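You operate a simulated robot arm through the tools that you are given. There is no shell and no other tool. Be economical: measure what you need, move in short steps, check, and stop when the job is done.

You run a simulated robot arm. Do the job below in one go: nothing can be reset, and whatever is moved stays where it is left.

TASK
Pump the pressure box up to about 1.0 bar, then vent it and free the lid clamp.
Fine: clamp the lid and close the vent first; the vent ends open, the lid stays on.

It is judged by the outcome, as a careful person would: the job done as asked, and still so three seconds after it is handed in. It fails if anything else is knocked over, pushed out of place, dropped, spilled or broken. A push-on lid holds only when it is set on centred and level and pressed home; a screw cap is set on level and turned clockwise until tight.

THE ROBOT
A 6-joint arm with a two-finger parallel gripper, fixed in place. Base frame: the origin is at the foot of the arm, x ahead of it, y to its left, z up. Lengths are in m, angles in degrees, forces in N, time in s.
Its first joint turns from -66.0 to 66.0 degrees. Payload 2.7 kg.
The tool frame sits at the grasp point between the pads (the TCP): z along the fingers, y along the line on which they close. The tips reach 0.023 m beyond it. The gripper opens to 0.094 m. The fingers are 0.038 m wide and 0.01 m thick; the gripper's body (0.054 by 0.096 m) begins 0.039 m behind the TCP.
Orientation is that of the tool frame in the base frame, as a unit quaternion [w, x, y, z]. With the fingers straight down and closing along the base's y, the tool's x points along the base's -x, its y along +y and its z along -z.

THE INTERFACE
- The arm moves only by the tool arm_command. Its argument "moves" is a list of rows, each a list of 2 entries, a list of its own where there are three numbers: the shift along the tool's x, y, z in m, then the turn, a rotation vector about the tool's x, y, z in degrees. In form: [[[x, y, z], [ax, ay, az]], ...]. A call has 1 to 12 rows; each row shifts and turns the commanded pose from where the row before left it, along the tool's axes as they then stand. "hand" is the gripper command, from -1 (shut) to 1 (fully open), values between in proportion, set as the call begins (left out, the last holds). Rows are played at 5 a second. More than 0.05 m and 8.6 degrees between two rows, or a gripper value outside its range, and nothing of the call is played. Where a pose cannot be reached the arm comes as near as it can. A force on the tool above 40 N (or 10 N above the force at the start of the call, whichever is more), or a blocked arm, ends the call early, and 0.2 s more pass. Each finger travels about 0.045 m/s and halts on what it meets, pressing with about 43 N; the grip force reading is that of the motor and also rises with nothing between the fingers. The clock runs only during rows and for 0.2 s after the last one: add rows that do not move to give the fingers time. It gives the time, the measured TCP pose, the force on the tool (base axes), the opening and the grip force at its end, in the units of the frame above (readings bear some noise).
- Cameras (640 x 400 px; columns grow to the right, rows downward): "scene" is fixed at [0.0645, -0.42, 1.4163]; the picture's right is [0.87, -0.49, 0.00], its down [-0.23, -0.40, -0.89] and it looks along [0.43, 0.77, -0.46] (base axes); focal length 341 px, centre (320, 200). "wrist" rides on the gripper at [0.086, 0.016, -0.075] in the tool frame; the picture's right is [-0.18, 0.98, 0.00], its down [-0.58, -0.11, -0.81] and it looks along [-0.79, -0.15, 0.59] (tool axes); focal length 243 px, centre (320, 200). There is no depth. A picture from a camera that has moved, and an enlarged one, comes with that camera's place and axes in the base frame and with its lens.
- grab_frame(camera): a new picture of that camera. No time passes.
- enlarge(camera, box): a new picture of the part [left, top, right, bottom] of that camera's present view, enlarged. No time passes.
- sign_off(): hands the job in; it is judged then, once.

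Work in short steps. Places have to be worked out from the pictures, the camera data and where the tool is seen: move nearer, look again, correct. Check each grasp and each placing, and mend what went wrong. You have 120 turns and 68 pictures in all, those below and enlarged ones among them. Open the gripper and draw the arm clear of the work before you hand the job in, unless the task says otherwise; then end with one line.

The tools are called by a JSON object that holds its "api" and its "payload". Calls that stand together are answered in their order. arm_command: Moves the arm, as the interface text tells. Its arguments: {"type":"object","properties":{"moves":{"type":"array","items":{"type":"array"}},"hand":{"type":"number"}},"required":["moves"]} The other tools are called the same way: grab_frame (camera) takes a picture; enlarge (camera, box) takes an enlarged picture of a part of a camera's view; sign_off () hands the job in.

At the start:

```text
t: 0.0
tcp_pos: [0.3527, 0.1326, 1.104]
ee_rot: [0.0, -0.001, 1.0, 0.001]
contact_force: [-0.3, 0.1, 0.1]
opening: 0.0942
finger_force: 0.1
```

scene: 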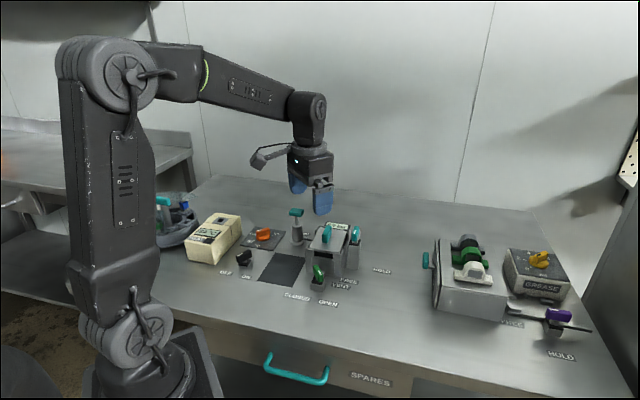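
wrist: 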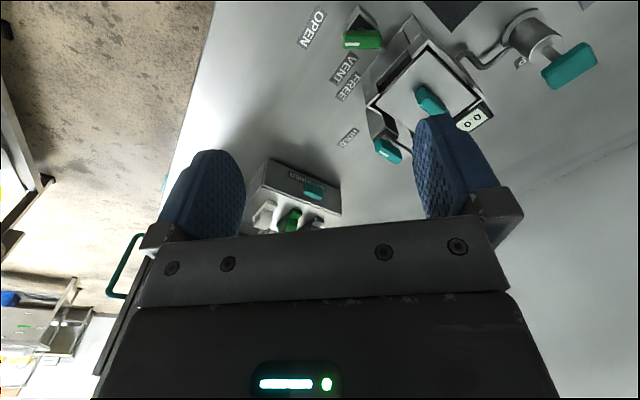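

The pressure box seems to be in the middle with lid, vent, clamp and pump. I enlarge that area in both views.

{"api": "enlarge", "payload": {"camera": "scene", "box": [220, 190, 400, 310]}}

{"api": "enlarge", "payload": {"camera": "wrist", "box": [280, 0, 600, 200]}}

```text
3.33 times, centred on (310, 250) of scene
camera zoom: at [0.0645, -0.42, 1.4163], right [0.87, -0.49, 0.0], down [-0.23, -0.4, -0.89], along [0.43, 0.77, -0.46], focal length 1136 px, centre (353, 33)
```

zoom: 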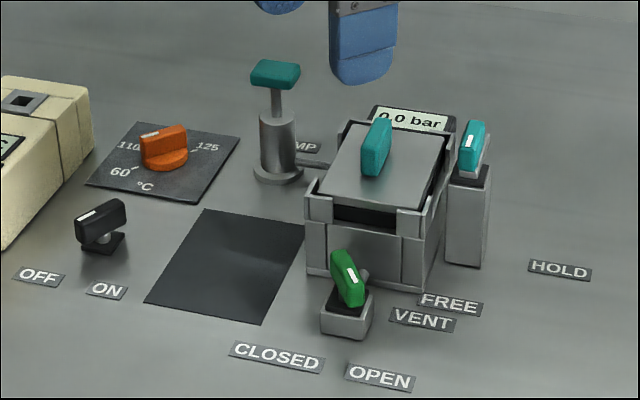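

```text
2.00 times, centred on (440, 100) of wrist
camera zoom: at [0.2648, 0.149, 1.1791], right [0.18, 0.98, 0.0], down [0.58, -0.11, 0.81], along [0.79, -0.15, -0.59], focal length 485 px, centre (80, 400)
```

zoom: 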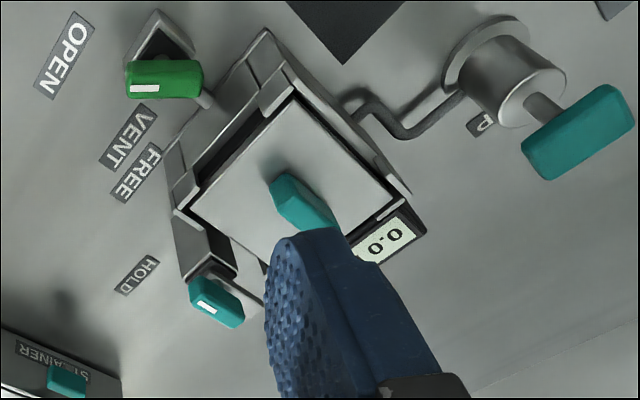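

Triangulating the two views gives an inconsistent table height (about 0.80 instead of 0.87). I move the wrist camera back and sideways by a known amount to measure parallax.

{"api": "arm_command", "payload": {"moves": [[[0.04, -0.03, 0], [0, 0, 0]], [[0.03, -0.04, 0], [0, 0, 0]], [[0, -0.03, 0], [0, 0, 0]], [[0, 0, 0], [0, 0, 0]]]}}

{"api": "grab_frame", "payload": {"camera": "wrist"}}

{"api": "enlarge", "payload": {"camera": "scene", "box": [220, 170, 412, 290]}}

```text
t: 1.0
tcp_pos: [0.2816, 0.0319, 1.1046]
ee_rot: [0.0, 0.0, 1.0, 0.001]
contact_force: [0.9, -0.4, 0.4]
opening: 0.0941
finger_force: 0.0
```

```text
63 pictures are left
camera wrist: at [0.1943, 0.0484, 1.1792], right [0.18, 0.98, 0.0], down [0.58, -0.11, 0.81], along [0.79, -0.15, -0.59], focal length 243 px, centre (320, 200)
```

wrist: 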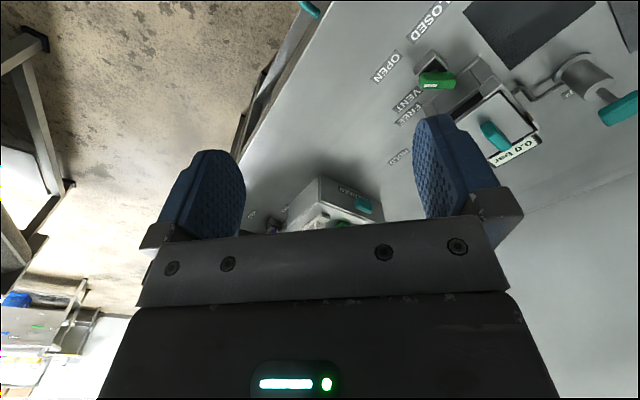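

```text
3.33 times, centred on (316, 230) of scene
camera zoom: at [0.0645, -0.4201, 1.4163], right [0.87, -0.49, 0.0], down [-0.23, -0.4, -0.89], along [0.43, 0.77, -0.46], focal length 1136 px, centre (333, 100)
```

zoom: 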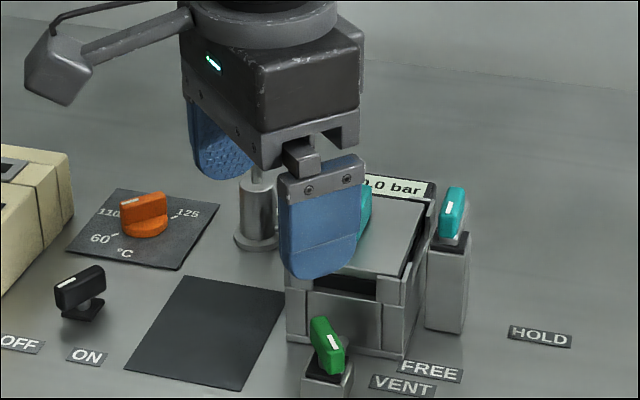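

Wrist parallax agrees with the scene triangulation: the vent lever is near (0.395, 0.177, 0.845), so the table here is near z≈0.80. I move closer to view the details.

{"api": "arm_command", "payload": {"moves": [[[-0.01, 0.035, 0.02], [0, 0, 0]], [[-0.01, 0.035, 0.02], [0, 0, 0]], [[0, 0.035, 0.02], [0, 0, 0]], [[0, 0.035, 0.02], [0, 0, 0]], [[0, 0, 0], [0, 0, 0]]]}}

{"api": "grab_frame", "payload": {"camera": "wrist"}}

{"api": "enlarge", "payload": {"camera": "scene", "box": [280, 210, 408, 290]}}

```text
t: 2.2
tcp_pos: [0.3017, 0.1727, 1.0267]
ee_rot: [0.0, 0.0, 1.0, 0.0]
contact_force: [0.5, 0.7, 0.0]
opening: 0.0942
finger_force: 0.1
```

```text
61 pictures are left
camera wrist: at [0.2147, 0.1895, 1.0997], right [0.18, 0.98, 0.0], down [0.58, -0.11, 0.81], along [0.79, -0.15, -0.59], focal length 243 px, centre (320, 200)
```

wrist: 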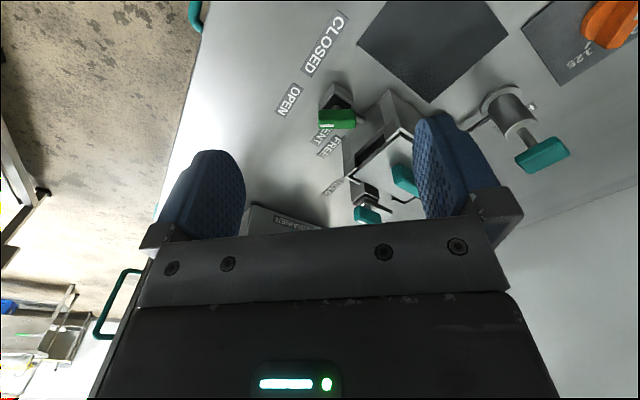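

```text
5.00 times, centred on (344, 250) of scene
camera zoom: at [0.0645, -0.42, 1.4163], right [0.87, -0.49, 0.0], down [-0.23, -0.4, -0.89], along [0.43, 0.77, -0.46], focal length 1704 px, centre (200, -50)
```

zoom: 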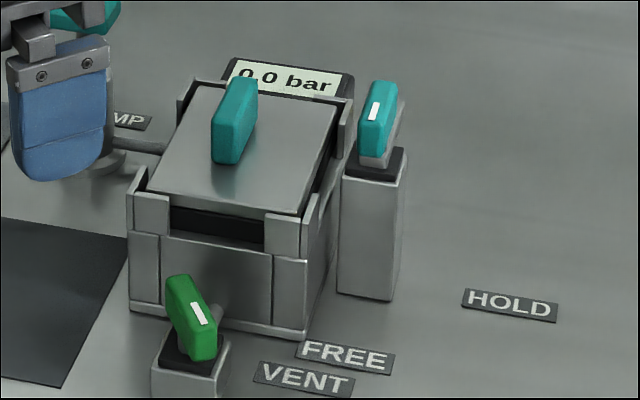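

I enlarge the wrist view on the vent and clamp.

{"api": "enlarge", "payload": {"camera": "wrist", "box": [270, 0, 450, 230]}}

```text
1.74 times, centred on (360, 115) of wrist
camera zoom: at [0.2147, 0.1895, 1.0997], right [0.18, 0.98, 0.0], down [0.58, -0.11, 0.81], along [0.79, -0.15, -0.59], focal length 422 px, centre (250, 348)
```

zoom: 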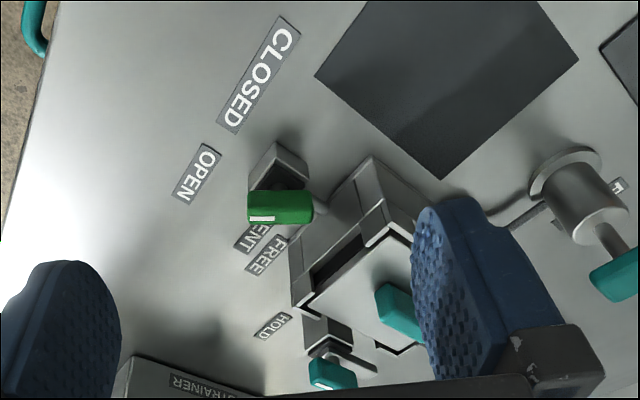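

The labels sit 45° either side of each knob: the vent's white mark now points to −y (OPEN), and CLOSED lies to −x. The fixture is yawed about −43°. I move above the vent and turn the gripper so it closes along x.

{"api": "arm_command", "payload": {"moves": [[[-0.045, 0, 0.01], [0, 0, 0]], [[-0.045, -0.003, 0.02], [0, 0, -8.18]], [[0, 0, 0.025], [0, 0, -8.18]], [[0, 0, 0], [0, 0, -8.18]], [[0, 0, 0], [0, 0, -8.18]], [[0, 0, 0], [0, 0, -8.18]], [[0, 0, 0], [0, 0, -8.18]], [[0, 0, 0], [0, 0, -8.18]], [[0, 0, 0], [0, 0, -8.18]], [[0, 0, 0], [0, 0, -8.18]], [[0, 0, 0], [0, 0, -8.18]], [[0, 0, 0], [0, 0, -8.18]]]}}

{"api": "grab_frame", "payload": {"camera": "wrist"}}

{"api": "grab_frame", "payload": {"camera": "scene"}}

```text
t: 4.8
tcp_pos: [0.3924, 0.1719, 0.9688]
ee_rot: [-0.001, 0.709, -0.706, -0.001]
contact_force: [0.1, -0.3, 0.1]
opening: 0.0939
finger_force: 0.2
```

```text
58 pictures are left
camera wrist: at [0.3752, 0.0836, 1.0438], right [-0.98, 0.18, 0.0], down [0.11, 0.58, 0.81], along [0.15, 0.79, -0.59], focal length 243 px, centre (320, 200)
```

wrist: 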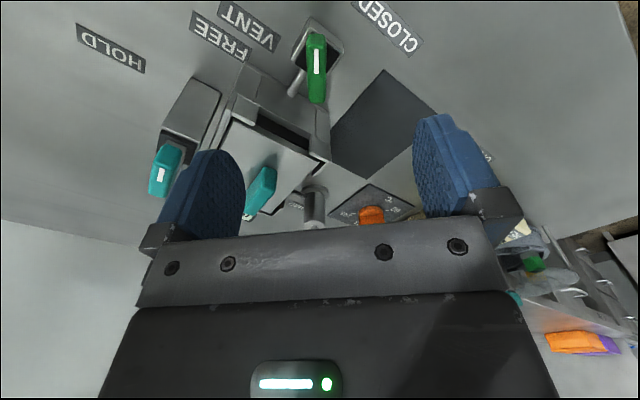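

```text
57 pictures are left
```

scene: 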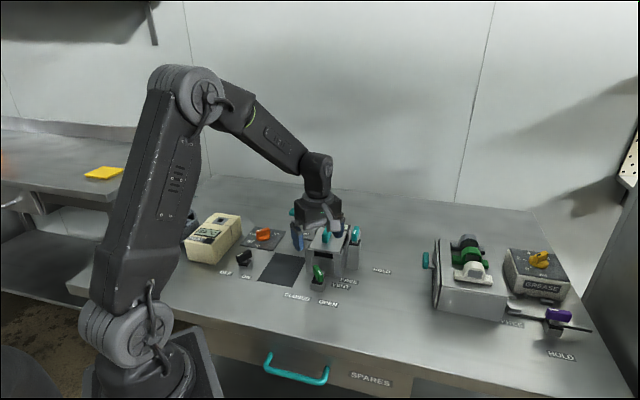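

The handle axis is about 80° from +x (white end toward −100°), centred near (0.396, 0.178). I align the gripper, go down to z≈0.90 and look.

{"api": "arm_command", "payload": {"moves": [[[-0.006, -0.004, 0], [0, 0, 5]], [[0, 0, 0.03], [0, 0, 5]], [[0, 0, 0.03], [0, 0, 0]], [[0, 0, 0], [0, 0, 0]]], "hand": 0.2}}

{"api": "grab_frame", "payload": {"camera": "wrist"}}

{"api": "enlarge", "payload": {"camera": "scene", "box": [260, 200, 388, 300]}}

```text
t: 5.8
tcp_pos: [0.3953, 0.1759, 0.9093]
ee_rot: [0.001, -0.642, 0.767, 0.001]
contact_force: [-0.2, -0.3, 0.0]
opening: 0.0566
finger_force: 0.1
```

```text
56 pictures are left
camera wrist: at [0.3639, 0.0937, 0.9842], right [-0.94, 0.35, 0.0], down [0.21, 0.55, 0.81], along [0.28, 0.76, -0.59], focal length 243 px, centre (320, 200)
```

wrist: 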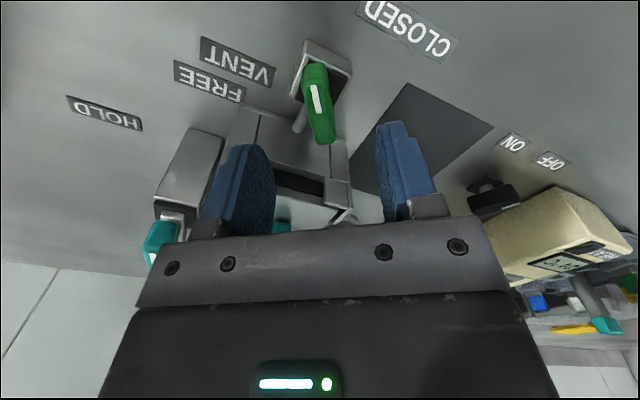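

```text
4.00 times, centred on (324, 250) of scene
camera zoom: at [0.0645, -0.42, 1.4163], right [0.87, -0.49, 0.0], down [-0.23, -0.4, -0.89], along [0.43, 0.77, -0.46], focal length 1364 px, centre (304, 0)
```

zoom: 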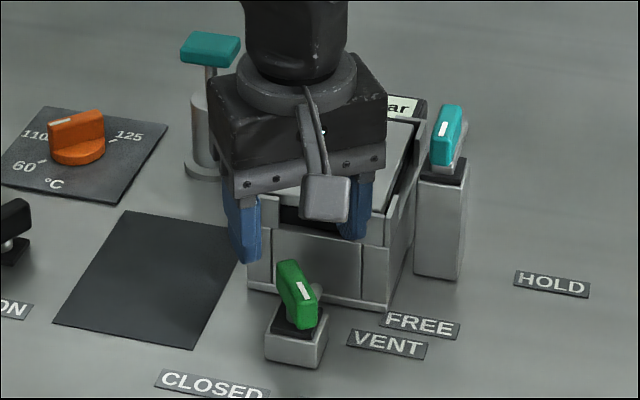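

Triangulation puts the handle top at about (0.398, 0.188, 0.832). I shift 12 mm forward, descend with the fingers astride it, and check.

{"api": "arm_command", "payload": {"moves": [[[-0.012, 0, 0.02], [0, 0, 0]], [[0, 0, 0.02], [0, 0, 0]], [[0, 0, 0.015], [0, 0, 0]], [[0, 0, 0], [0, 0, 0]]]}}

{"api": "grab_frame", "payload": {"camera": "wrist"}}

{"api": "enlarge", "payload": {"camera": "scene", "box": [260, 200, 388, 300]}}

```text
t: 6.9
tcp_pos: [0.3997, 0.1883, 0.8585]
ee_rot: [0.004, -0.643, 0.766, 0.0]
contact_force: [-3.8, -1.3, 6.2]
opening: 0.0553
finger_force: 0.2
stopped in row 4: the force on the tool passed its limit (the readings are from after the stop); the commanded pose is now the measured one
```

```text
54 pictures are left
camera wrist: at [0.3672, 0.1063, 0.9316], right [-0.94, 0.35, 0.0], down [0.2, 0.55, 0.81], along [0.29, 0.76, -0.59], focal length 243 px, centre (320, 200)
```

wrist: 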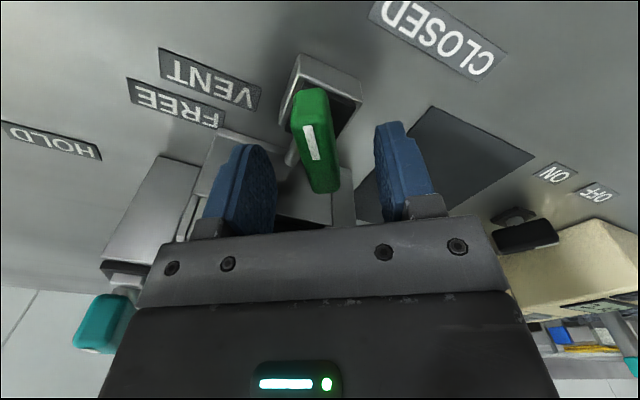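

```text
4.00 times, centred on (324, 250) of scene
camera zoom: at [0.0644, -0.4201, 1.4162], right [0.87, -0.49, 0.0], down [-0.23, -0.4, -0.89], along [0.43, 0.77, -0.46], focal length 1364 px, centre (304, 0)
```

zoom: 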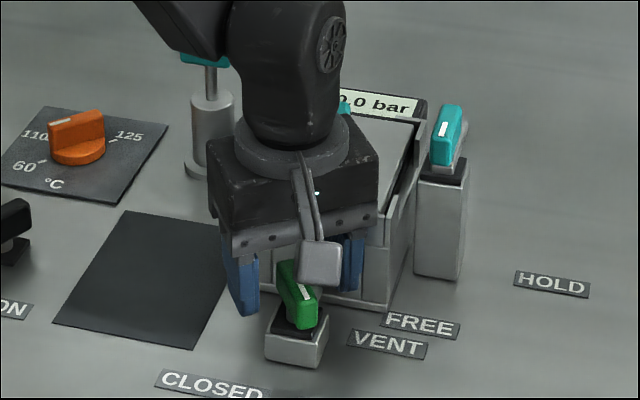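

Contact: the +x finger's outer corner is touching the box front. I back up, narrow the opening to about 3 cm and shift toward the white end before retrying.

{"api": "arm_command", "payload": {"moves": [[[0, 0, -0.02], [0, 0, 0]], [[0.012, 0, -0.01], [0, 0, 0]], [[0, 0, 0], [0, 0, 0]], [[0, 0, 0], [0, 0, 0]]], "hand": -0.36}}

{"api": "arm_command", "payload": {"moves": [[[0, 0, 0.02], [0, 0, 0]], [[0, 0, 0.015], [0, 0, 0]], [[0, 0, 0], [0, 0, 0]]]}}

{"api": "grab_frame", "payload": {"camera": "wrist"}}

{"api": "enlarge", "payload": {"camera": "scene", "box": [260, 200, 388, 300]}}

```text
t: 7.9
tcp_pos: [0.396, 0.1768, 0.885]
ee_rot: [0.004, -0.642, 0.767, -0.001]
contact_force: [-0.5, -0.3, -0.4]
opening: 0.03
finger_force: 0.1
```

```text
t: 8.7
tcp_pos: [0.399, 0.1775, 0.8508]
ee_rot: [0.004, -0.642, 0.767, 0.0]
contact_force: [-0.1, 0.2, 0.6]
opening: 0.0303
finger_force: 0.1
```

```text
52 pictures are left
camera wrist: at [0.3648, 0.0944, 0.9257], right [-0.94, 0.35, 0.0], down [0.2, 0.55, 0.81], along [0.29, 0.76, -0.59], focal length 243 px, centre (320, 200)
```

wrist: 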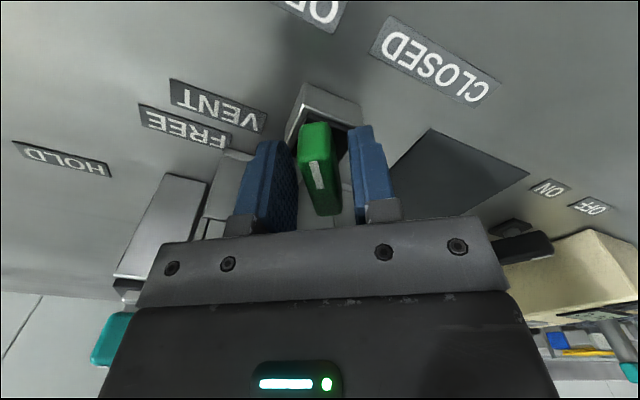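

```text
4.00 times, centred on (324, 250) of scene
camera zoom: at [0.0645, -0.42, 1.4163], right [0.87, -0.49, 0.0], down [-0.23, -0.4, -0.89], along [0.43, 0.77, -0.46], focal length 1364 px, centre (304, 0)
```

zoom: 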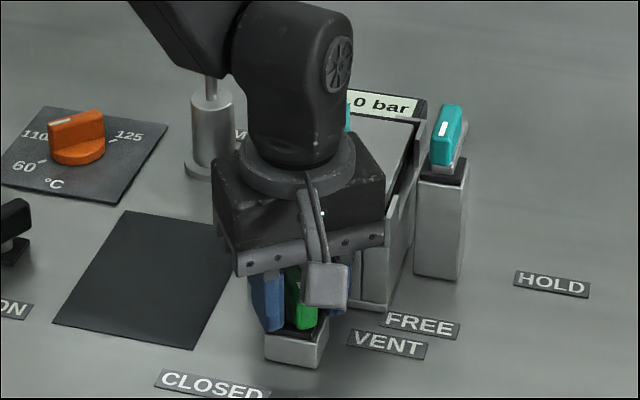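

The handle sits between the fingers. I close on it.

{"api": "arm_command", "payload": {"moves": [[[0, 0, 0], [0, 0, 0]], [[0, 0, 0], [0, 0, 0]], [[0, 0, 0], [0, 0, 0]]], "hand": -1}}

{"api": "grab_frame", "payload": {"camera": "wrist"}}

```text
t: 9.5
tcp_pos: [0.3953, 0.1771, 0.8515]
ee_rot: [0.002, -0.642, 0.767, 0.0]
contact_force: [-12.9, 5.5, 3.1]
opening: 0.0149
finger_force: 45.2
```

```text
50 pictures are left
camera wrist: at [0.3637, 0.0946, 0.9256], right [-0.94, 0.35, 0.0], down [0.21, 0.55, 0.81], along [0.29, 0.76, -0.59], focal length 243 px, centre (320, 200)
```

wrist: 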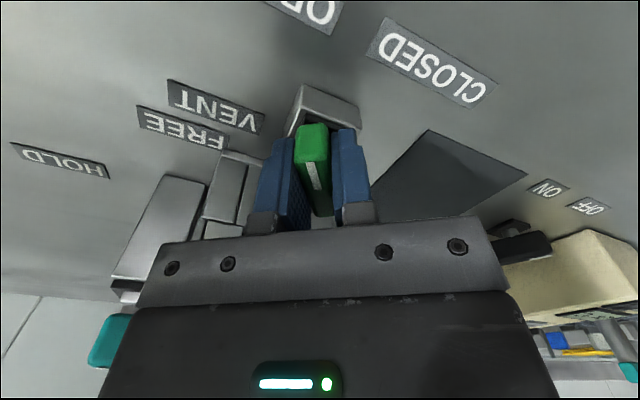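

Firm grip (15 mm wide). The pivot looks close to the TCP, so I turn clockwise (tool +z) in part and watch the force.

{"api": "arm_command", "payload": {"moves": [[[0, 0, 0], [0, 0, 6]], [[0, 0, 0], [0, 0, 6]], [[0, 0, 0], [0, 0, 6]]]}}

{"api": "grab_frame", "payload": {"camera": "wrist"}}

```text
t: 10.3
tcp_pos: [0.3963, 0.1762, 0.8515]
ee_rot: [0.001, -0.514, 0.858, 0.0]
contact_force: [-21.4, 11.3, 0.1]
opening: 0.0149
finger_force: 45.2
```

```text
49 pictures are left
camera wrist: at [0.3398, 0.1083, 0.9256], right [-0.78, 0.63, 0.0], down [0.37, 0.46, 0.81], along [0.51, 0.63, -0.59], focal length 243 px, centre (320, 200)
```

wrist: 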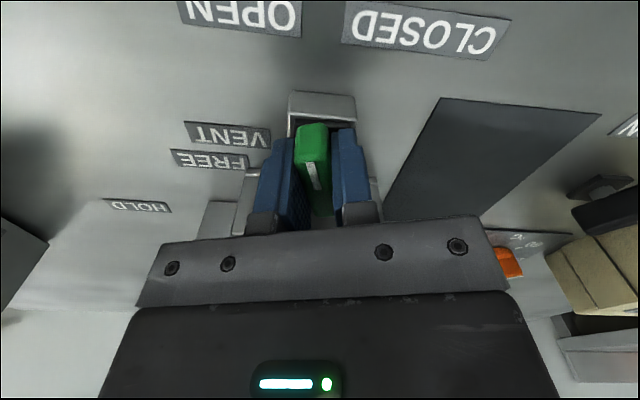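

The knob turns; the side force points along tool +y, so I yield 4 mm that way while continuing.

{"api": "arm_command", "payload": {"moves": [[[0, 0.003, 0], [0, 0, 0]], [[0, 0, 0], [0, 0, 7]], [[0, 0, 0], [0, 0, 7]], [[0, 0, 0], [0, 0, 7]]]}}

```text
t: 11.3
tcp_pos: [0.3954, 0.1767, 0.8509]
ee_rot: [0.004, -0.348, 0.937, 0.001]
contact_force: [14.9, -12.1, -21.2]
opening: 0.0151
finger_force: 45.3
```

{"api": "arm_command", "payload": {"moves": [[[0, -0.0015, 0.001], [0, 0, 0]], [[0, 0, 0], [0, 0, 5]], [[0, 0, 0], [0, 0, 5]]]}}

{"api": "grab_frame", "payload": {"camera": "wrist"}}

```text
t: 12.1
tcp_pos: [0.3967, 0.1772, 0.8501]
ee_rot: [0.004, -0.265, 0.964, 0.001]
contact_force: [3.4, -12.5, -3.3]
opening: 0.0151
finger_force: 45.3
```

```text
48 pictures are left
camera wrist: at [0.3121, 0.1462, 0.9254], right [-0.35, 0.94, 0.0], down [0.55, 0.2, 0.81], along [0.76, 0.28, -0.59], focal length 243 px, centre (320, 200)
```

wrist: 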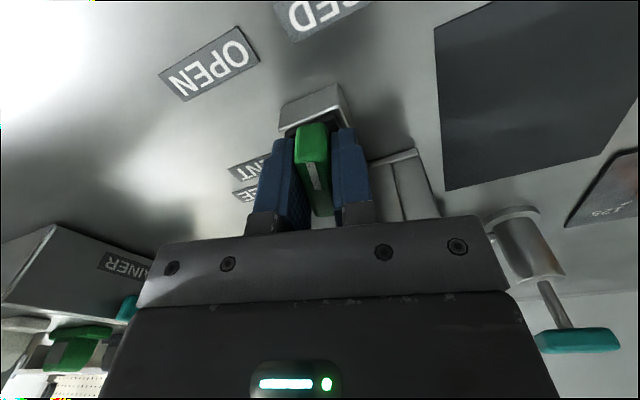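

Good, low force. I continue toward CLOSED.

{"api": "arm_command", "payload": {"moves": [[[0, -0.001, 0], [0, 0, 7]], [[0, 0, 0], [0, 0, 7]], [[0, 0, 0], [0, 0, 7]], [[0, 0, 0], [0, 0, 7]]]}}

{"api": "grab_frame", "payload": {"camera": "wrist"}}

```text
t: 13.1
tcp_pos: [0.3975, 0.1768, 0.8515]
ee_rot: [0.003, -0.03, 1.0, 0.001]
contact_force: [-1.7, -1.1, 6.4]
opening: 0.0182
finger_force: 44.9
```

```text
47 pictures are left
camera wrist: at [0.308, 0.188, 0.9255], right [0.13, 0.99, 0.0], down [0.58, -0.08, 0.81], along [0.8, -0.1, -0.59], focal length 243 px, centre (320, 200)
```

wrist: 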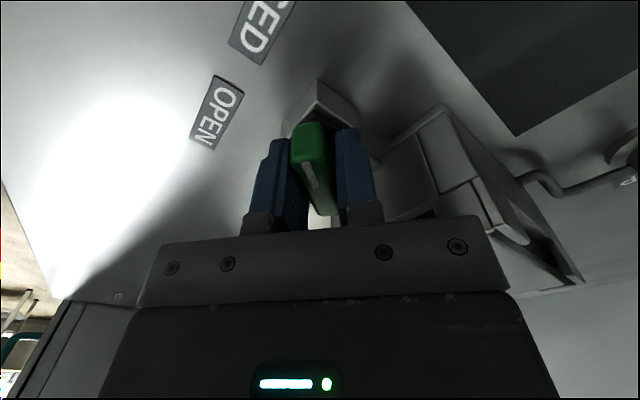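

The opening grew to 18 mm, so the handle has met its stop and is skewing in the pads. I relax the turn, open and rise to check.

{"api": "arm_command", "payload": {"moves": [[[0, 0, 0], [0, 0, -6]], [[0, 0, 0], [0, 0, 0]]]}}

{"api": "arm_command", "payload": {"moves": [[[0, 0, 0], [0, 0, 0]], [[0, 0, 0], [0, 0, 0]], [[0, 0, -0.02], [0, 0, 0]], [[0, 0, -0.03], [0, 0, 0]], [[0, 0, -0.03], [0, 0, 0]]], "hand": -0.36}}

{"api": "grab_frame", "payload": {"camera": "wrist"}}

{"api": "enlarge", "payload": {"camera": "scene", "box": [260, 200, 388, 300]}}

```text
t: 13.7
tcp_pos: [0.3971, 0.1772, 0.8508]
ee_rot: [0.004, -0.078, 0.997, 0.002]
contact_force: [-1.4, 5.3, 7.6]
opening: 0.0149
finger_force: 44.5
```

```text
t: 14.9
tcp_pos: [0.3964, 0.1762, 0.9313]
ee_rot: [0.003, -0.078, 0.997, 0.002]
contact_force: [-0.1, 0.2, -0.2]
opening: 0.0302
finger_force: 0.0
```

```text
46 pictures are left
camera wrist: at [0.3065, 0.1788, 1.0058], right [0.03, 1.0, 0.0], down [0.59, -0.02, 0.81], along [0.81, -0.02, -0.59], focal length 243 px, centre (320, 200)
```

wrist: 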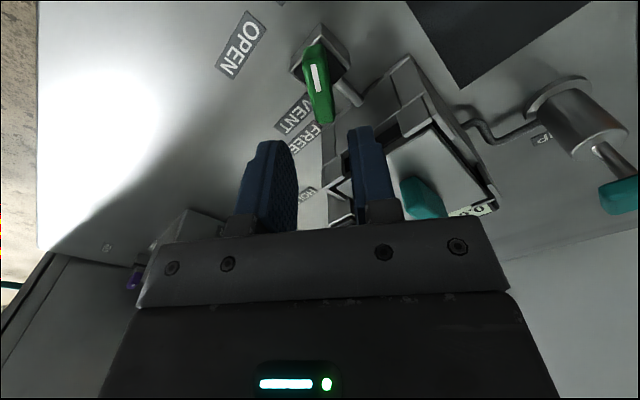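

```text
4.00 times, centred on (324, 250) of scene
camera zoom: at [0.0645, -0.42, 1.4163], right [0.87, -0.49, 0.0], down [-0.23, -0.4, -0.89], along [0.43, 0.77, -0.46], focal length 1364 px, centre (304, 0)
```

zoom: 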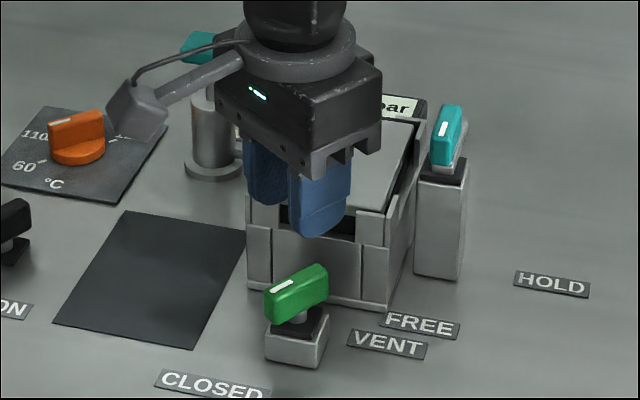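

The vent's white mark now points at CLOSED. Next is the clamp, whose handle I place at about (0.52, 0.20, 0.915) with its white end toward FREE (about −136°). I rise, move above it and align.

{"api": "arm_command", "payload": {"moves": [[[0, 0, -0.04], [0, 0, 0]], [[0, 0, -0.04], [0, 0, 0]], [[-0.041, 0, 0], [0, 0, 0]], [[-0.041, 0, 0], [0, 0, 0]], [[-0.04, 0, 0], [0, 0, 8]], [[0, 0, 0], [0, 0, 8]], [[0, 0, 0], [0, 0, 8]], [[0, 0, 0], [0, 0, 8]], [[0, 0, 0], [0, 0, 8]], [[0, 0, 0], [0, 0, 8]], [[0, 0, 0], [0, 0, 7]], [[0, 0, 0], [0, 0, 0]]], "hand": 0}}

{"api": "grab_frame", "payload": {"camera": "wrist"}}

{"api": "enlarge", "payload": {"camera": "scene", "box": [280, 180, 408, 280]}}

```text
t: 17.5
tcp_pos: [0.5168, 0.195, 1.0127]
ee_rot: [0.002, 0.392, 0.92, 0.003]
contact_force: [0.3, 0.1, -0.2]
opening: 0.0472
finger_force: 0.1
```

```text
44 pictures are left
camera wrist: at [0.4664, 0.2681, 1.0866], right [0.84, 0.55, 0.01], down [0.32, -0.5, 0.81], along [0.45, -0.67, -0.59], focal length 243 px, centre (320, 200)
```

wrist: 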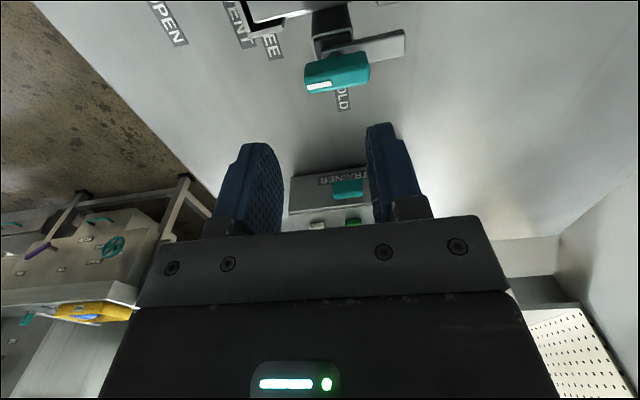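

```text
4.00 times, centred on (344, 230) of scene
camera zoom: at [0.0645, -0.42, 1.4163], right [0.87, -0.49, 0.0], down [-0.23, -0.4, -0.89], along [0.43, 0.77, -0.46], focal length 1364 px, centre (224, 80)
```

zoom: 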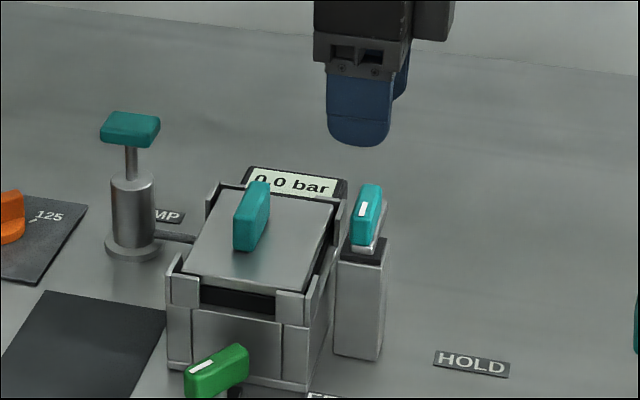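

The clamp handle axis is about 47°, centred near (0.520, 0.203), and the arm swings over the lid at HOLD. I narrow the fingers to 3 cm and descend to just above it to verify centring.

{"api": "arm_command", "payload": {"moves": [[[0.0037, 0.0077, 0], [0, 0, 0]], [[0, 0, 0.025], [0, 0, 0]], [[0, 0, 0.025], [0, 0, 0]], [[0, 0, 0], [0, 0, 0]]], "hand": -0.36}}

{"api": "grab_frame", "payload": {"camera": "wrist"}}

{"api": "enlarge", "payload": {"camera": "scene", "box": [280, 180, 408, 280]}}

```text
t: 18.5
tcp_pos: [0.5199, 0.203, 0.9604]
ee_rot: [0.002, 0.392, 0.92, 0.003]
contact_force: [-0.1, 0.7, 0.3]
opening: 0.0301
finger_force: 0.0
```

```text
42 pictures are left
camera wrist: at [0.4698, 0.2758, 1.0364], right [0.84, 0.55, 0.01], down [0.32, -0.5, 0.81], along [0.45, -0.67, -0.59], focal length 243 px, centre (320, 200)
```

wrist: 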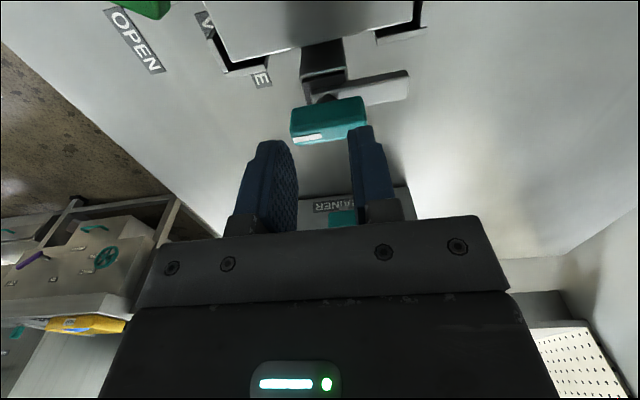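

```text
4.00 times, centred on (344, 230) of scene
camera zoom: at [0.0645, -0.42, 1.4163], right [0.87, -0.49, 0.0], down [-0.23, -0.4, -0.89], along [0.43, 0.77, -0.46], focal length 1364 px, centre (224, 80)
```

zoom: 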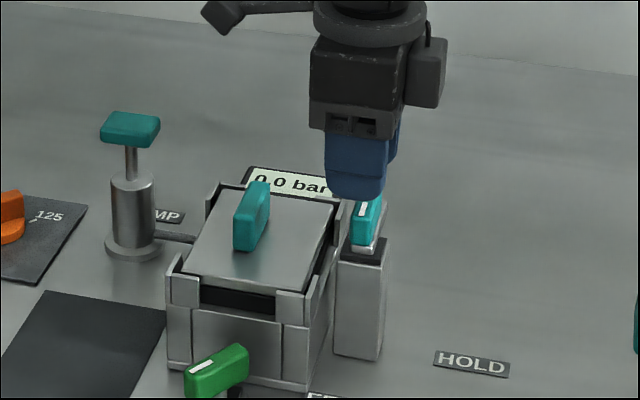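

I misjudged: the closing axis is parallel to the handle. I rise and turn 90° the other way (yaw +45°).

{"api": "arm_command", "payload": {"moves": [[[0, 0, -0.04], [0, 0, -8.4]], [[0, 0, 0], [0, 0, -8.4]], [[0, 0, 0], [0, 0, -8.4]], [[0, 0, 0], [0, 0, -8.4]], [[0, 0, 0], [0, 0, -8.4]], [[0, 0, 0], [0, 0, -8.4]], [[0, 0, 0], [0, 0, -8.4]], [[0, 0, 0], [0, 0, -8.4]], [[0, 0, 0], [0, 0, -8.4]], [[0, 0, 0], [0, 0, -8.4]], [[0, 0, 0], [0, 0, -8.4]], [[0, 0, 0.03], [0, 0, 0]]]}}

{"api": "grab_frame", "payload": {"camera": "wrist"}}

```text
t: 21.1
tcp_pos: [0.5181, 0.2031, 0.9718]
ee_rot: [0.003, -0.394, 0.919, 0.001]
contact_force: [0.2, 0.2, 0.1]
opening: 0.03
finger_force: 0.1
```

```text
40 pictures are left
camera wrist: at [0.4461, 0.1513, 1.0458], right [-0.59, 0.81, 0.0], down [0.47, 0.34, 0.81], along [0.66, 0.47, -0.59], focal length 243 px, centre (320, 200)
```

wrist: 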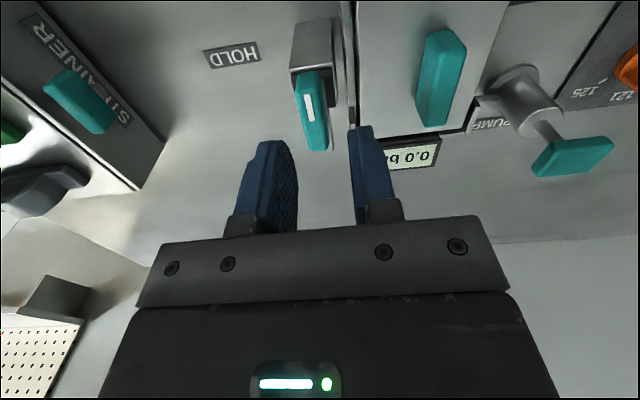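

Aligned now. I shift 3 mm each way and descend to z≈0.917.

{"api": "arm_command", "payload": {"moves": [[[0.003, -0.003, 0.02], [0, 0, 0]], [[0, 0, 0.02], [0, 0, 0]], [[0, 0, 0.014], [0, 0, 0]], [[0, 0, 0], [0, 0, 0]]]}}

{"api": "grab_frame", "payload": {"camera": "wrist"}}

{"api": "enlarge", "payload": {"camera": "scene", "box": [280, 180, 408, 280]}}

```text
t: 22.1
tcp_pos: [0.5204, 0.1984, 0.9171]
ee_rot: [0.004, -0.393, 0.92, 0.001]
contact_force: [-0.4, -0.2, -0.2]
opening: 0.0301
finger_force: 0.0
```

```text
39 pictures are left
camera wrist: at [0.4467, 0.1468, 0.9913], right [-0.58, 0.81, 0.0], down [0.48, 0.34, 0.81], along [0.66, 0.47, -0.59], focal length 243 px, centre (320, 200)
```

wrist: 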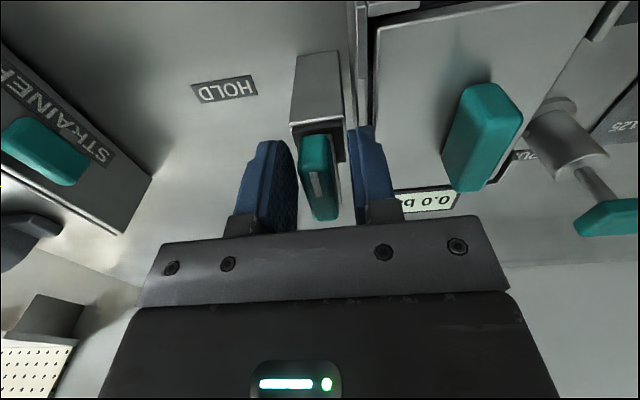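

```text
4.00 times, centred on (344, 230) of scene
camera zoom: at [0.0645, -0.42, 1.4163], right [0.87, -0.49, 0.0], down [-0.23, -0.4, -0.89], along [0.43, 0.77, -0.46], focal length 1364 px, centre (224, 80)
```

zoom: 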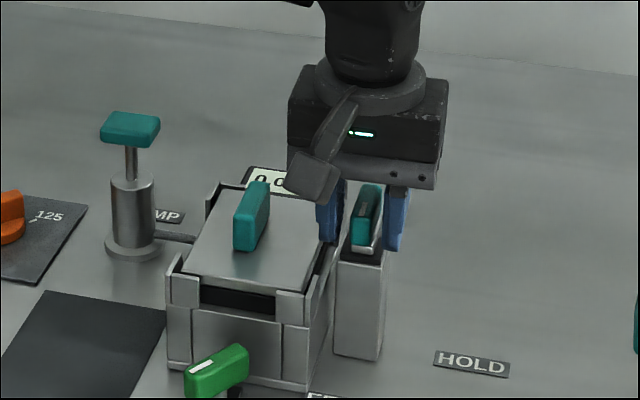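

The handle is centred between the pads with no contact. I close.

{"api": "arm_command", "payload": {"moves": [[[0, 0, 0], [0, 0, 0]], [[0, 0, 0], [0, 0, 0]], [[0, 0, 0], [0, 0, 0]]], "hand": -1}}

```text
t: 22.9
tcp_pos: [0.5201, 0.1969, 0.917]
ee_rot: [0.003, -0.393, 0.919, 0.001]
contact_force: [8.5, -7.0, -3.8]
opening: 0.015
finger_force: 44.5
```

Gripped at 15 mm. I turn counter-clockwise toward HOLD in part and check.

{"api": "arm_command", "payload": {"moves": [[[0, -0.001, 0], [0, 0, -7]], [[0, 0, 0], [0, 0, -7]], [[0, 0, 0], [0, 0, -7]], [[0, 0, 0], [0, 0, 0]]]}}

{"api": "grab_frame", "payload": {"camera": "wrist"}}

```text
t: 23.9
tcp_pos: [0.5208, 0.196, 0.9166]
ee_rot: [0.005, -0.554, 0.832, -0.001]
contact_force: [28.9, -12.8, -8.7]
opening: 0.015
finger_force: 45.2
```

```text
37 pictures are left
camera wrist: at [0.4725, 0.1225, 0.9913], right [-0.84, 0.55, -0.01], down [0.32, 0.49, 0.81], along [0.45, 0.68, -0.58], focal length 243 px, centre (320, 200)
```

wrist: 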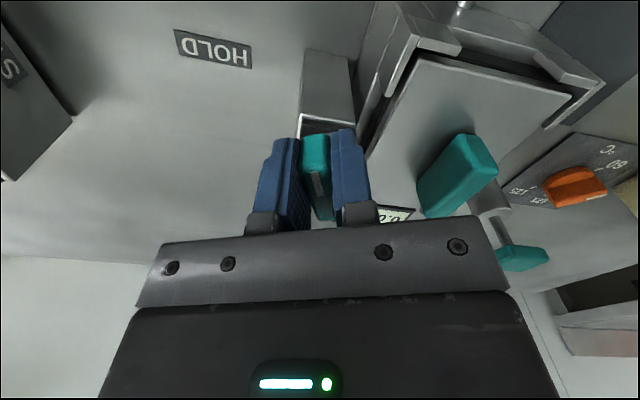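

{"api": "arm_command", "payload": {"moves": [[[0, -0.002, 0], [0, 0, 0]], [[0, 0, 0], [0, 0, -7]], [[0, 0, 0], [0, 0, -7]], [[0, 0, 0], [0, 0, -7]], [[0, 0, 0], [0, 0, 0]]]}}

```text
t: 25.1
tcp_pos: [0.5254, 0.1966, 0.9168]
ee_rot: [0.006, -0.696, 0.718, -0.001]
contact_force: [38.4, -11.7, -12.1]
opening: 0.0152
finger_force: 44.8
```

{"api": "arm_command", "payload": {"moves": [[[0.001, -0.003, 0], [0, 0, 0]], [[0, 0, 0], [0, 0, 0]]]}}

{"api": "grab_frame", "payload": {"camera": "wrist"}}

```text
t: 25.7
tcp_pos: [0.5259, 0.1964, 0.9175]
ee_rot: [0.002, -0.696, 0.718, 0.001]
contact_force: [13.6, -11.9, -1.1]
opening: 0.0148
finger_force: 44.7
```

```text
36 pictures are left
camera wrist: at [0.5051, 0.1095, 0.9917], right [-0.98, 0.21, 0.0], down [0.12, 0.57, 0.81], along [0.17, 0.79, -0.59], focal length 243 px, centre (320, 200)
```

wrist: 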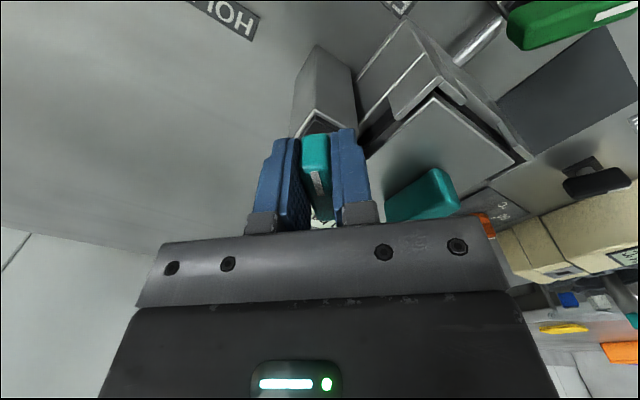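

Force has dropped and the handle follows (white end near −92°). I continue with small yields.

{"api": "arm_command", "payload": {"moves": [[[0.001, -0.001, 0], [0, 0, -7]], [[0, -0.001, 0], [0, 0, -7]], [[0, -0.0005, 0], [0, 0, -7]], [[0, 0, 0], [0, 0, 0]]]}}

```text
t: 26.7
tcp_pos: [0.5281, 0.1958, 0.9167]
ee_rot: [-0.004, 0.816, -0.578, 0.0]
contact_force: [11.2, 1.3, 0.5]
opening: 0.0151
finger_force: 44.7
```

{"api": "arm_command", "payload": {"moves": [[[0, -0.001, 0], [0, 0, -7]], [[0, 0, 0], [0, 0, -7]], [[0, 0, 0], [0, 0, -6]], [[0, 0, 0], [0, 0, 0]]]}}

{"api": "grab_frame", "payload": {"camera": "wrist"}}

{"api": "enlarge", "payload": {"camera": "scene", "box": [280, 180, 408, 280]}}

```text
t: 27.7
tcp_pos: [0.5301, 0.1973, 0.9175]
ee_rot: [-0.006, 0.904, -0.427, 0.003]
contact_force: [23.8, 17.0, -4.9]
opening: 0.0146
finger_force: 44.5
```

```text
35 pictures are left
camera wrist: at [0.5706, 0.1199, 0.9921], right [-0.88, -0.48, -0.01], down [-0.29, 0.51, 0.81], along [-0.38, 0.71, -0.59], focal length 243 px, centre (320, 200)
```

wrist: 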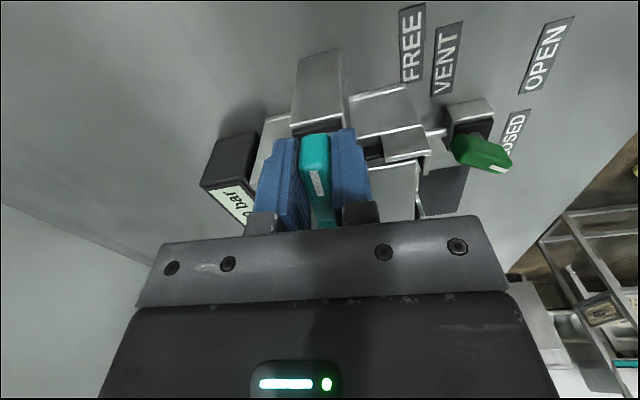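

```text
4.00 times, centred on (344, 230) of scene
camera zoom: at [0.0653, -0.4196, 1.4164], right [0.87, -0.49, 0.0], down [-0.23, -0.4, -0.89], along [0.43, 0.77, -0.46], focal length 1364 px, centre (224, 80)
```

zoom: 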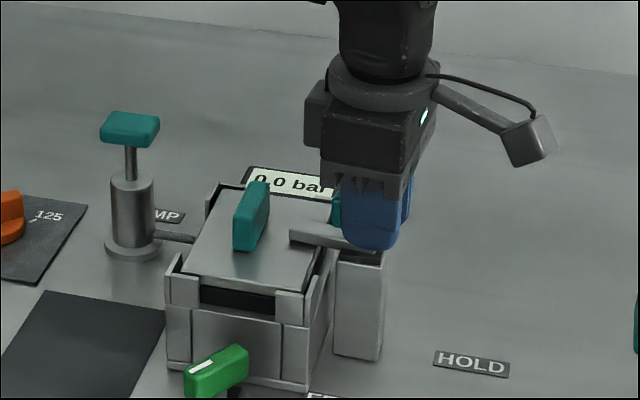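

The clamp arm now lies over the lid. I go a little further to find the end stop, yielding 2 mm.

{"api": "arm_command", "payload": {"moves": [[[0, -0.002, 0], [0, 0, -4]], [[0, 0, 0], [0, 0, -5]], [[0, 0, 0], [0, 0, -4]], [[0, 0, 0], [0, 0, 0]]]}}

```text
t: 28.7
tcp_pos: [0.5315, 0.1983, 0.9166]
ee_rot: [-0.003, 0.946, -0.324, 0.003]
contact_force: [19.6, 18.7, 0.3]
opening: 0.0183
finger_force: 45.0
```

The opening widened to 18 mm again, so it has reached its stop. I relax, release and rise.

{"api": "arm_command", "payload": {"moves": [[[0, -0.001, 0], [0, 0, 7]], [[0, 0, 0], [0, 0, 0]]]}}

{"api": "arm_command", "payload": {"moves": [[[0, 0, 0], [0, 0, 0]], [[0, 0, 0], [0, 0, 0]], [[0, 0, -0.02], [0, 0, 0]], [[0, 0, -0.03], [0, 0, 0]], [[0, 0, -0.04], [0, 0, 0]]], "hand": -0.36}}

{"api": "enlarge", "payload": {"camera": "scene", "box": [270, 180, 398, 280]}}

{"api": "grab_frame", "payload": {"camera": "wrist"}}

```text
t: 29.3
tcp_pos: [0.5313, 0.198, 0.9176]
ee_rot: [-0.002, 0.925, -0.38, 0.002]
contact_force: [3.4, 12.6, 5.7]
opening: 0.0147
finger_force: 45.1
```

```text
t: 30.5
tcp_pos: [0.5303, 0.1973, 1.0094]
ee_rot: [-0.003, 0.925, -0.379, 0.002]
contact_force: [-0.1, -0.5, -0.2]
opening: 0.03
finger_force: 0.1
```

```text
4.00 times, centred on (334, 230) of scene
camera zoom: at [0.0645, -0.42, 1.4163], right [0.87, -0.49, 0.0], down [-0.23, -0.4, -0.89], along [0.43, 0.77, -0.46], focal length 1364 px, centre (264, 80)
```

zoom: 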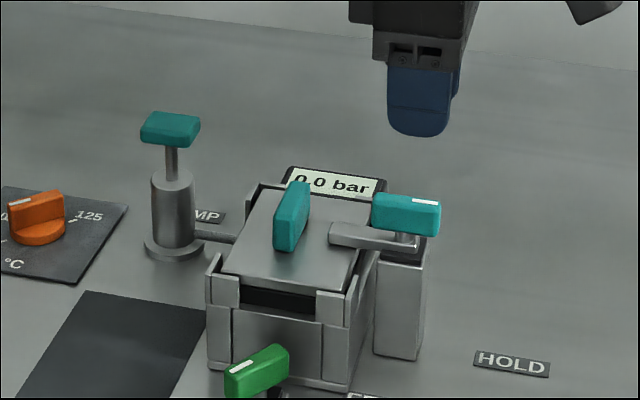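

```text
32 pictures are left
camera wrist: at [0.5788, 0.1249, 1.0833], right [-0.82, -0.57, -0.01], down [-0.34, 0.48, 0.81], along [-0.46, 0.67, -0.59], focal length 243 px, centre (320, 200)
```

wrist: 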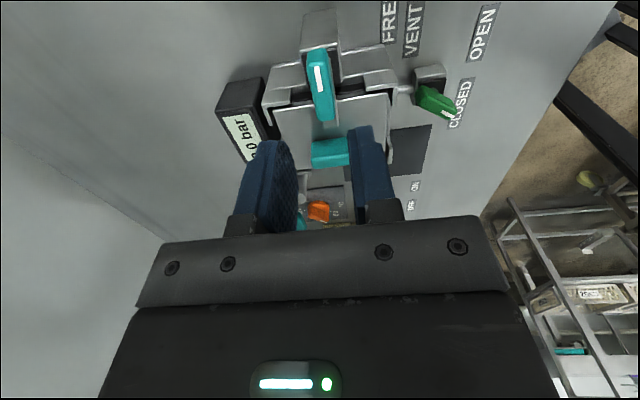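

Clamp is at HOLD and vent at CLOSED. The pump's T-handle is at about (0.433, 0.383, 0.92) with its axis at −43°, so my present yaw suits it. I move above it.

{"api": "arm_command", "payload": {"moves": [[[-0.04, -0.0129, 0], [0, 0, 0]], [[-0.04, -0.0129, 0], [0, 0, 0]], [[-0.04, -0.0129, 0], [0, 0, 0]], [[-0.04, -0.0129, 0], [0, 0, 0]], [[-0.04, -0.0129, 0], [0, 0, 0]], [[0, 0, 0], [0, 0, 0]]], "hand": 0.1}}

{"api": "grab_frame", "payload": {"camera": "wrist"}}

{"api": "grab_frame", "payload": {"camera": "scene"}}

```text
t: 31.9
tcp_pos: [0.4334, 0.3847, 1.0084]
ee_rot: [-0.002, 0.925, -0.38, 0.002]
contact_force: [0.4, -0.1, -0.6]
opening: 0.0513
finger_force: 0.1
```

```text
31 pictures are left
camera wrist: at [0.482, 0.3124, 1.0828], right [-0.82, -0.57, -0.01], down [-0.34, 0.48, 0.81], along [-0.46, 0.67, -0.59], focal length 243 px, centre (320, 200)
```

wrist: 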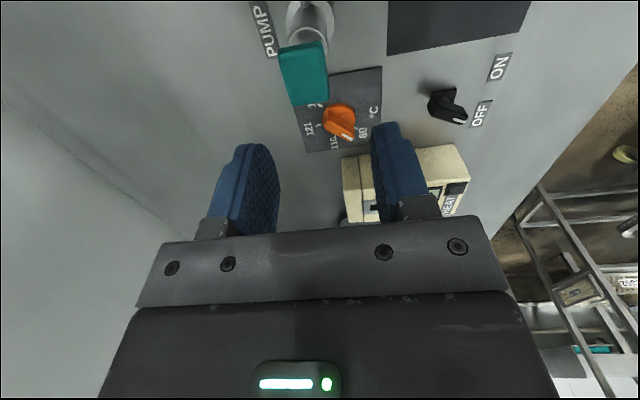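

```text
30 pictures are left
```

scene: 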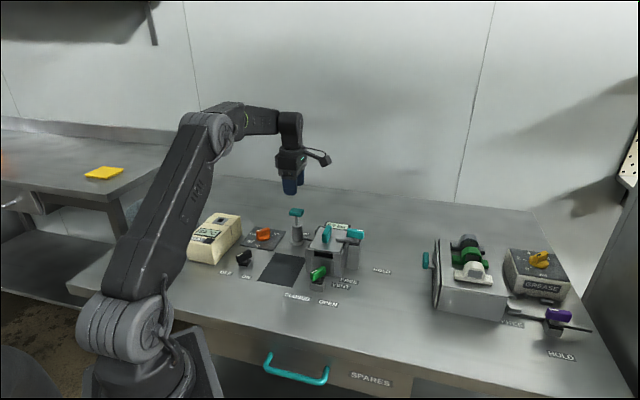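

The handle is about 26 mm wide, centred near (0.447, 0.385). I correct by 8/11 mm and descend partway.

{"api": "arm_command", "payload": {"moves": [[[0.008, -0.011, 0], [0, 0, 0]], [[0, 0, 0.025], [0, 0, 0]], [[0, 0, 0.02], [0, 0, 0]], [[0, 0, 0], [0, 0, 0]]]}}

{"api": "grab_frame", "payload": {"camera": "wrist"}}

{"api": "enlarge", "payload": {"camera": "scene", "box": [260, 170, 388, 250]}}

```text
t: 32.9
tcp_pos: [0.4474, 0.3872, 0.9634]
ee_rot: [-0.002, 0.925, -0.38, 0.002]
contact_force: [1.0, -0.2, 0.3]
opening: 0.0517
finger_force: 0.0
```

```text
29 pictures are left
camera wrist: at [0.4959, 0.3145, 1.0378], right [-0.82, -0.57, -0.01], down [-0.34, 0.48, 0.81], along [-0.46, 0.67, -0.59], focal length 243 px, centre (320, 200)
```

wrist: 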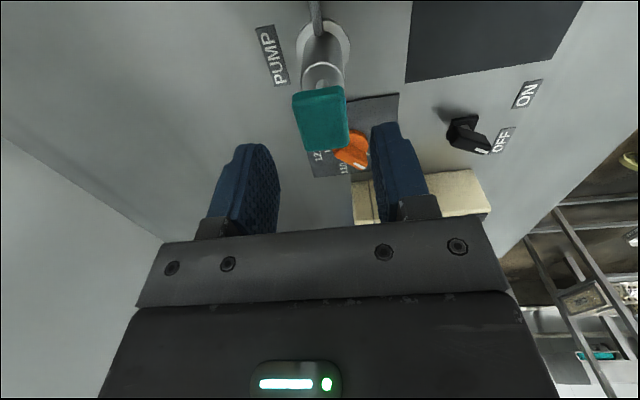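

```text
5.00 times, centred on (324, 210) of scene
camera zoom: at [0.0645, -0.42, 1.4163], right [0.87, -0.49, 0.0], down [-0.23, -0.4, -0.89], along [0.43, 0.77, -0.46], focal length 1704 px, centre (300, 150)
```

zoom: 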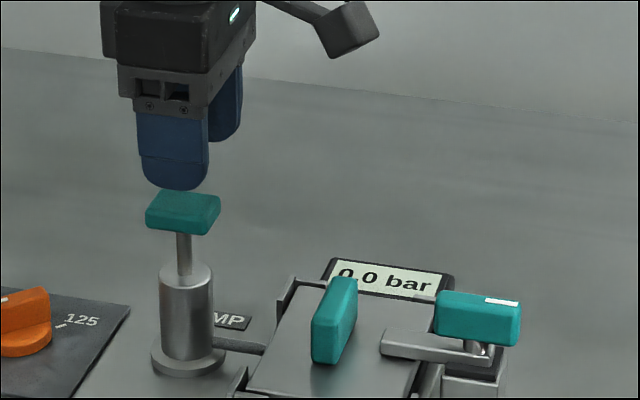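

Centred. I descend around the handle and close.

{"api": "arm_command", "payload": {"moves": [[[0.002, 0, 0.02], [0, 0, 0]], [[0, 0, 0.015], [0, 0, 0]], [[0, 0, 0.012], [0, 0, 0]], [[0, 0, 0], [0, 0, 0]]]}}

{"api": "grab_frame", "payload": {"camera": "wrist"}}

{"api": "enlarge", "payload": {"camera": "scene", "box": [260, 170, 388, 250]}}

```text
t: 33.9
tcp_pos: [0.45, 0.3853, 0.9167]
ee_rot: [-0.002, 0.925, -0.38, 0.003]
contact_force: [-0.7, -0.5, 0.6]
opening: 0.0517
finger_force: 0.0
```

```text
27 pictures are left
camera wrist: at [0.4975, 0.3129, 0.9905], right [-0.82, -0.57, -0.01], down [-0.34, 0.48, 0.81], along [-0.46, 0.67, -0.59], focal length 243 px, centre (320, 200)
```

wrist: 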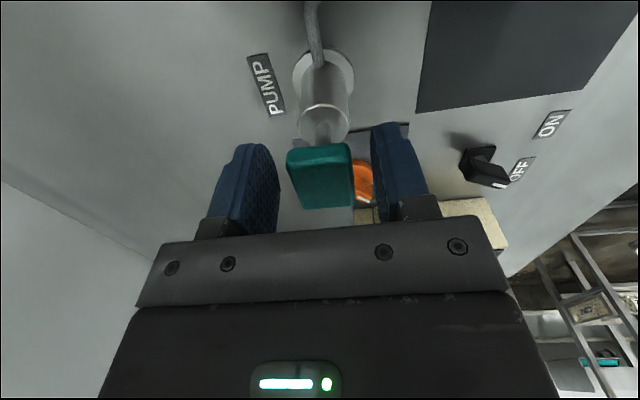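

```text
5.00 times, centred on (324, 210) of scene
camera zoom: at [0.0645, -0.42, 1.4163], right [0.87, -0.49, 0.0], down [-0.23, -0.4, -0.89], along [0.43, 0.77, -0.46], focal length 1704 px, centre (300, 150)
```

zoom: 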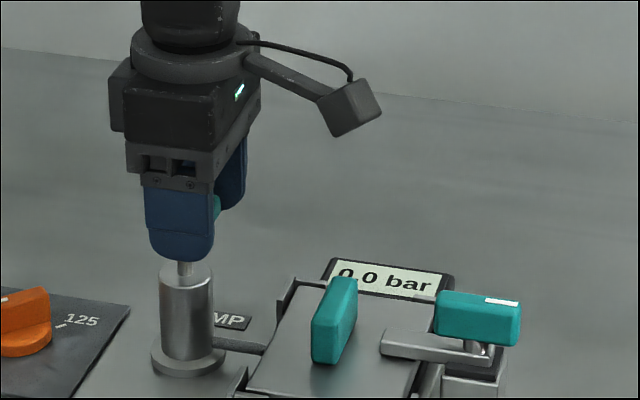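

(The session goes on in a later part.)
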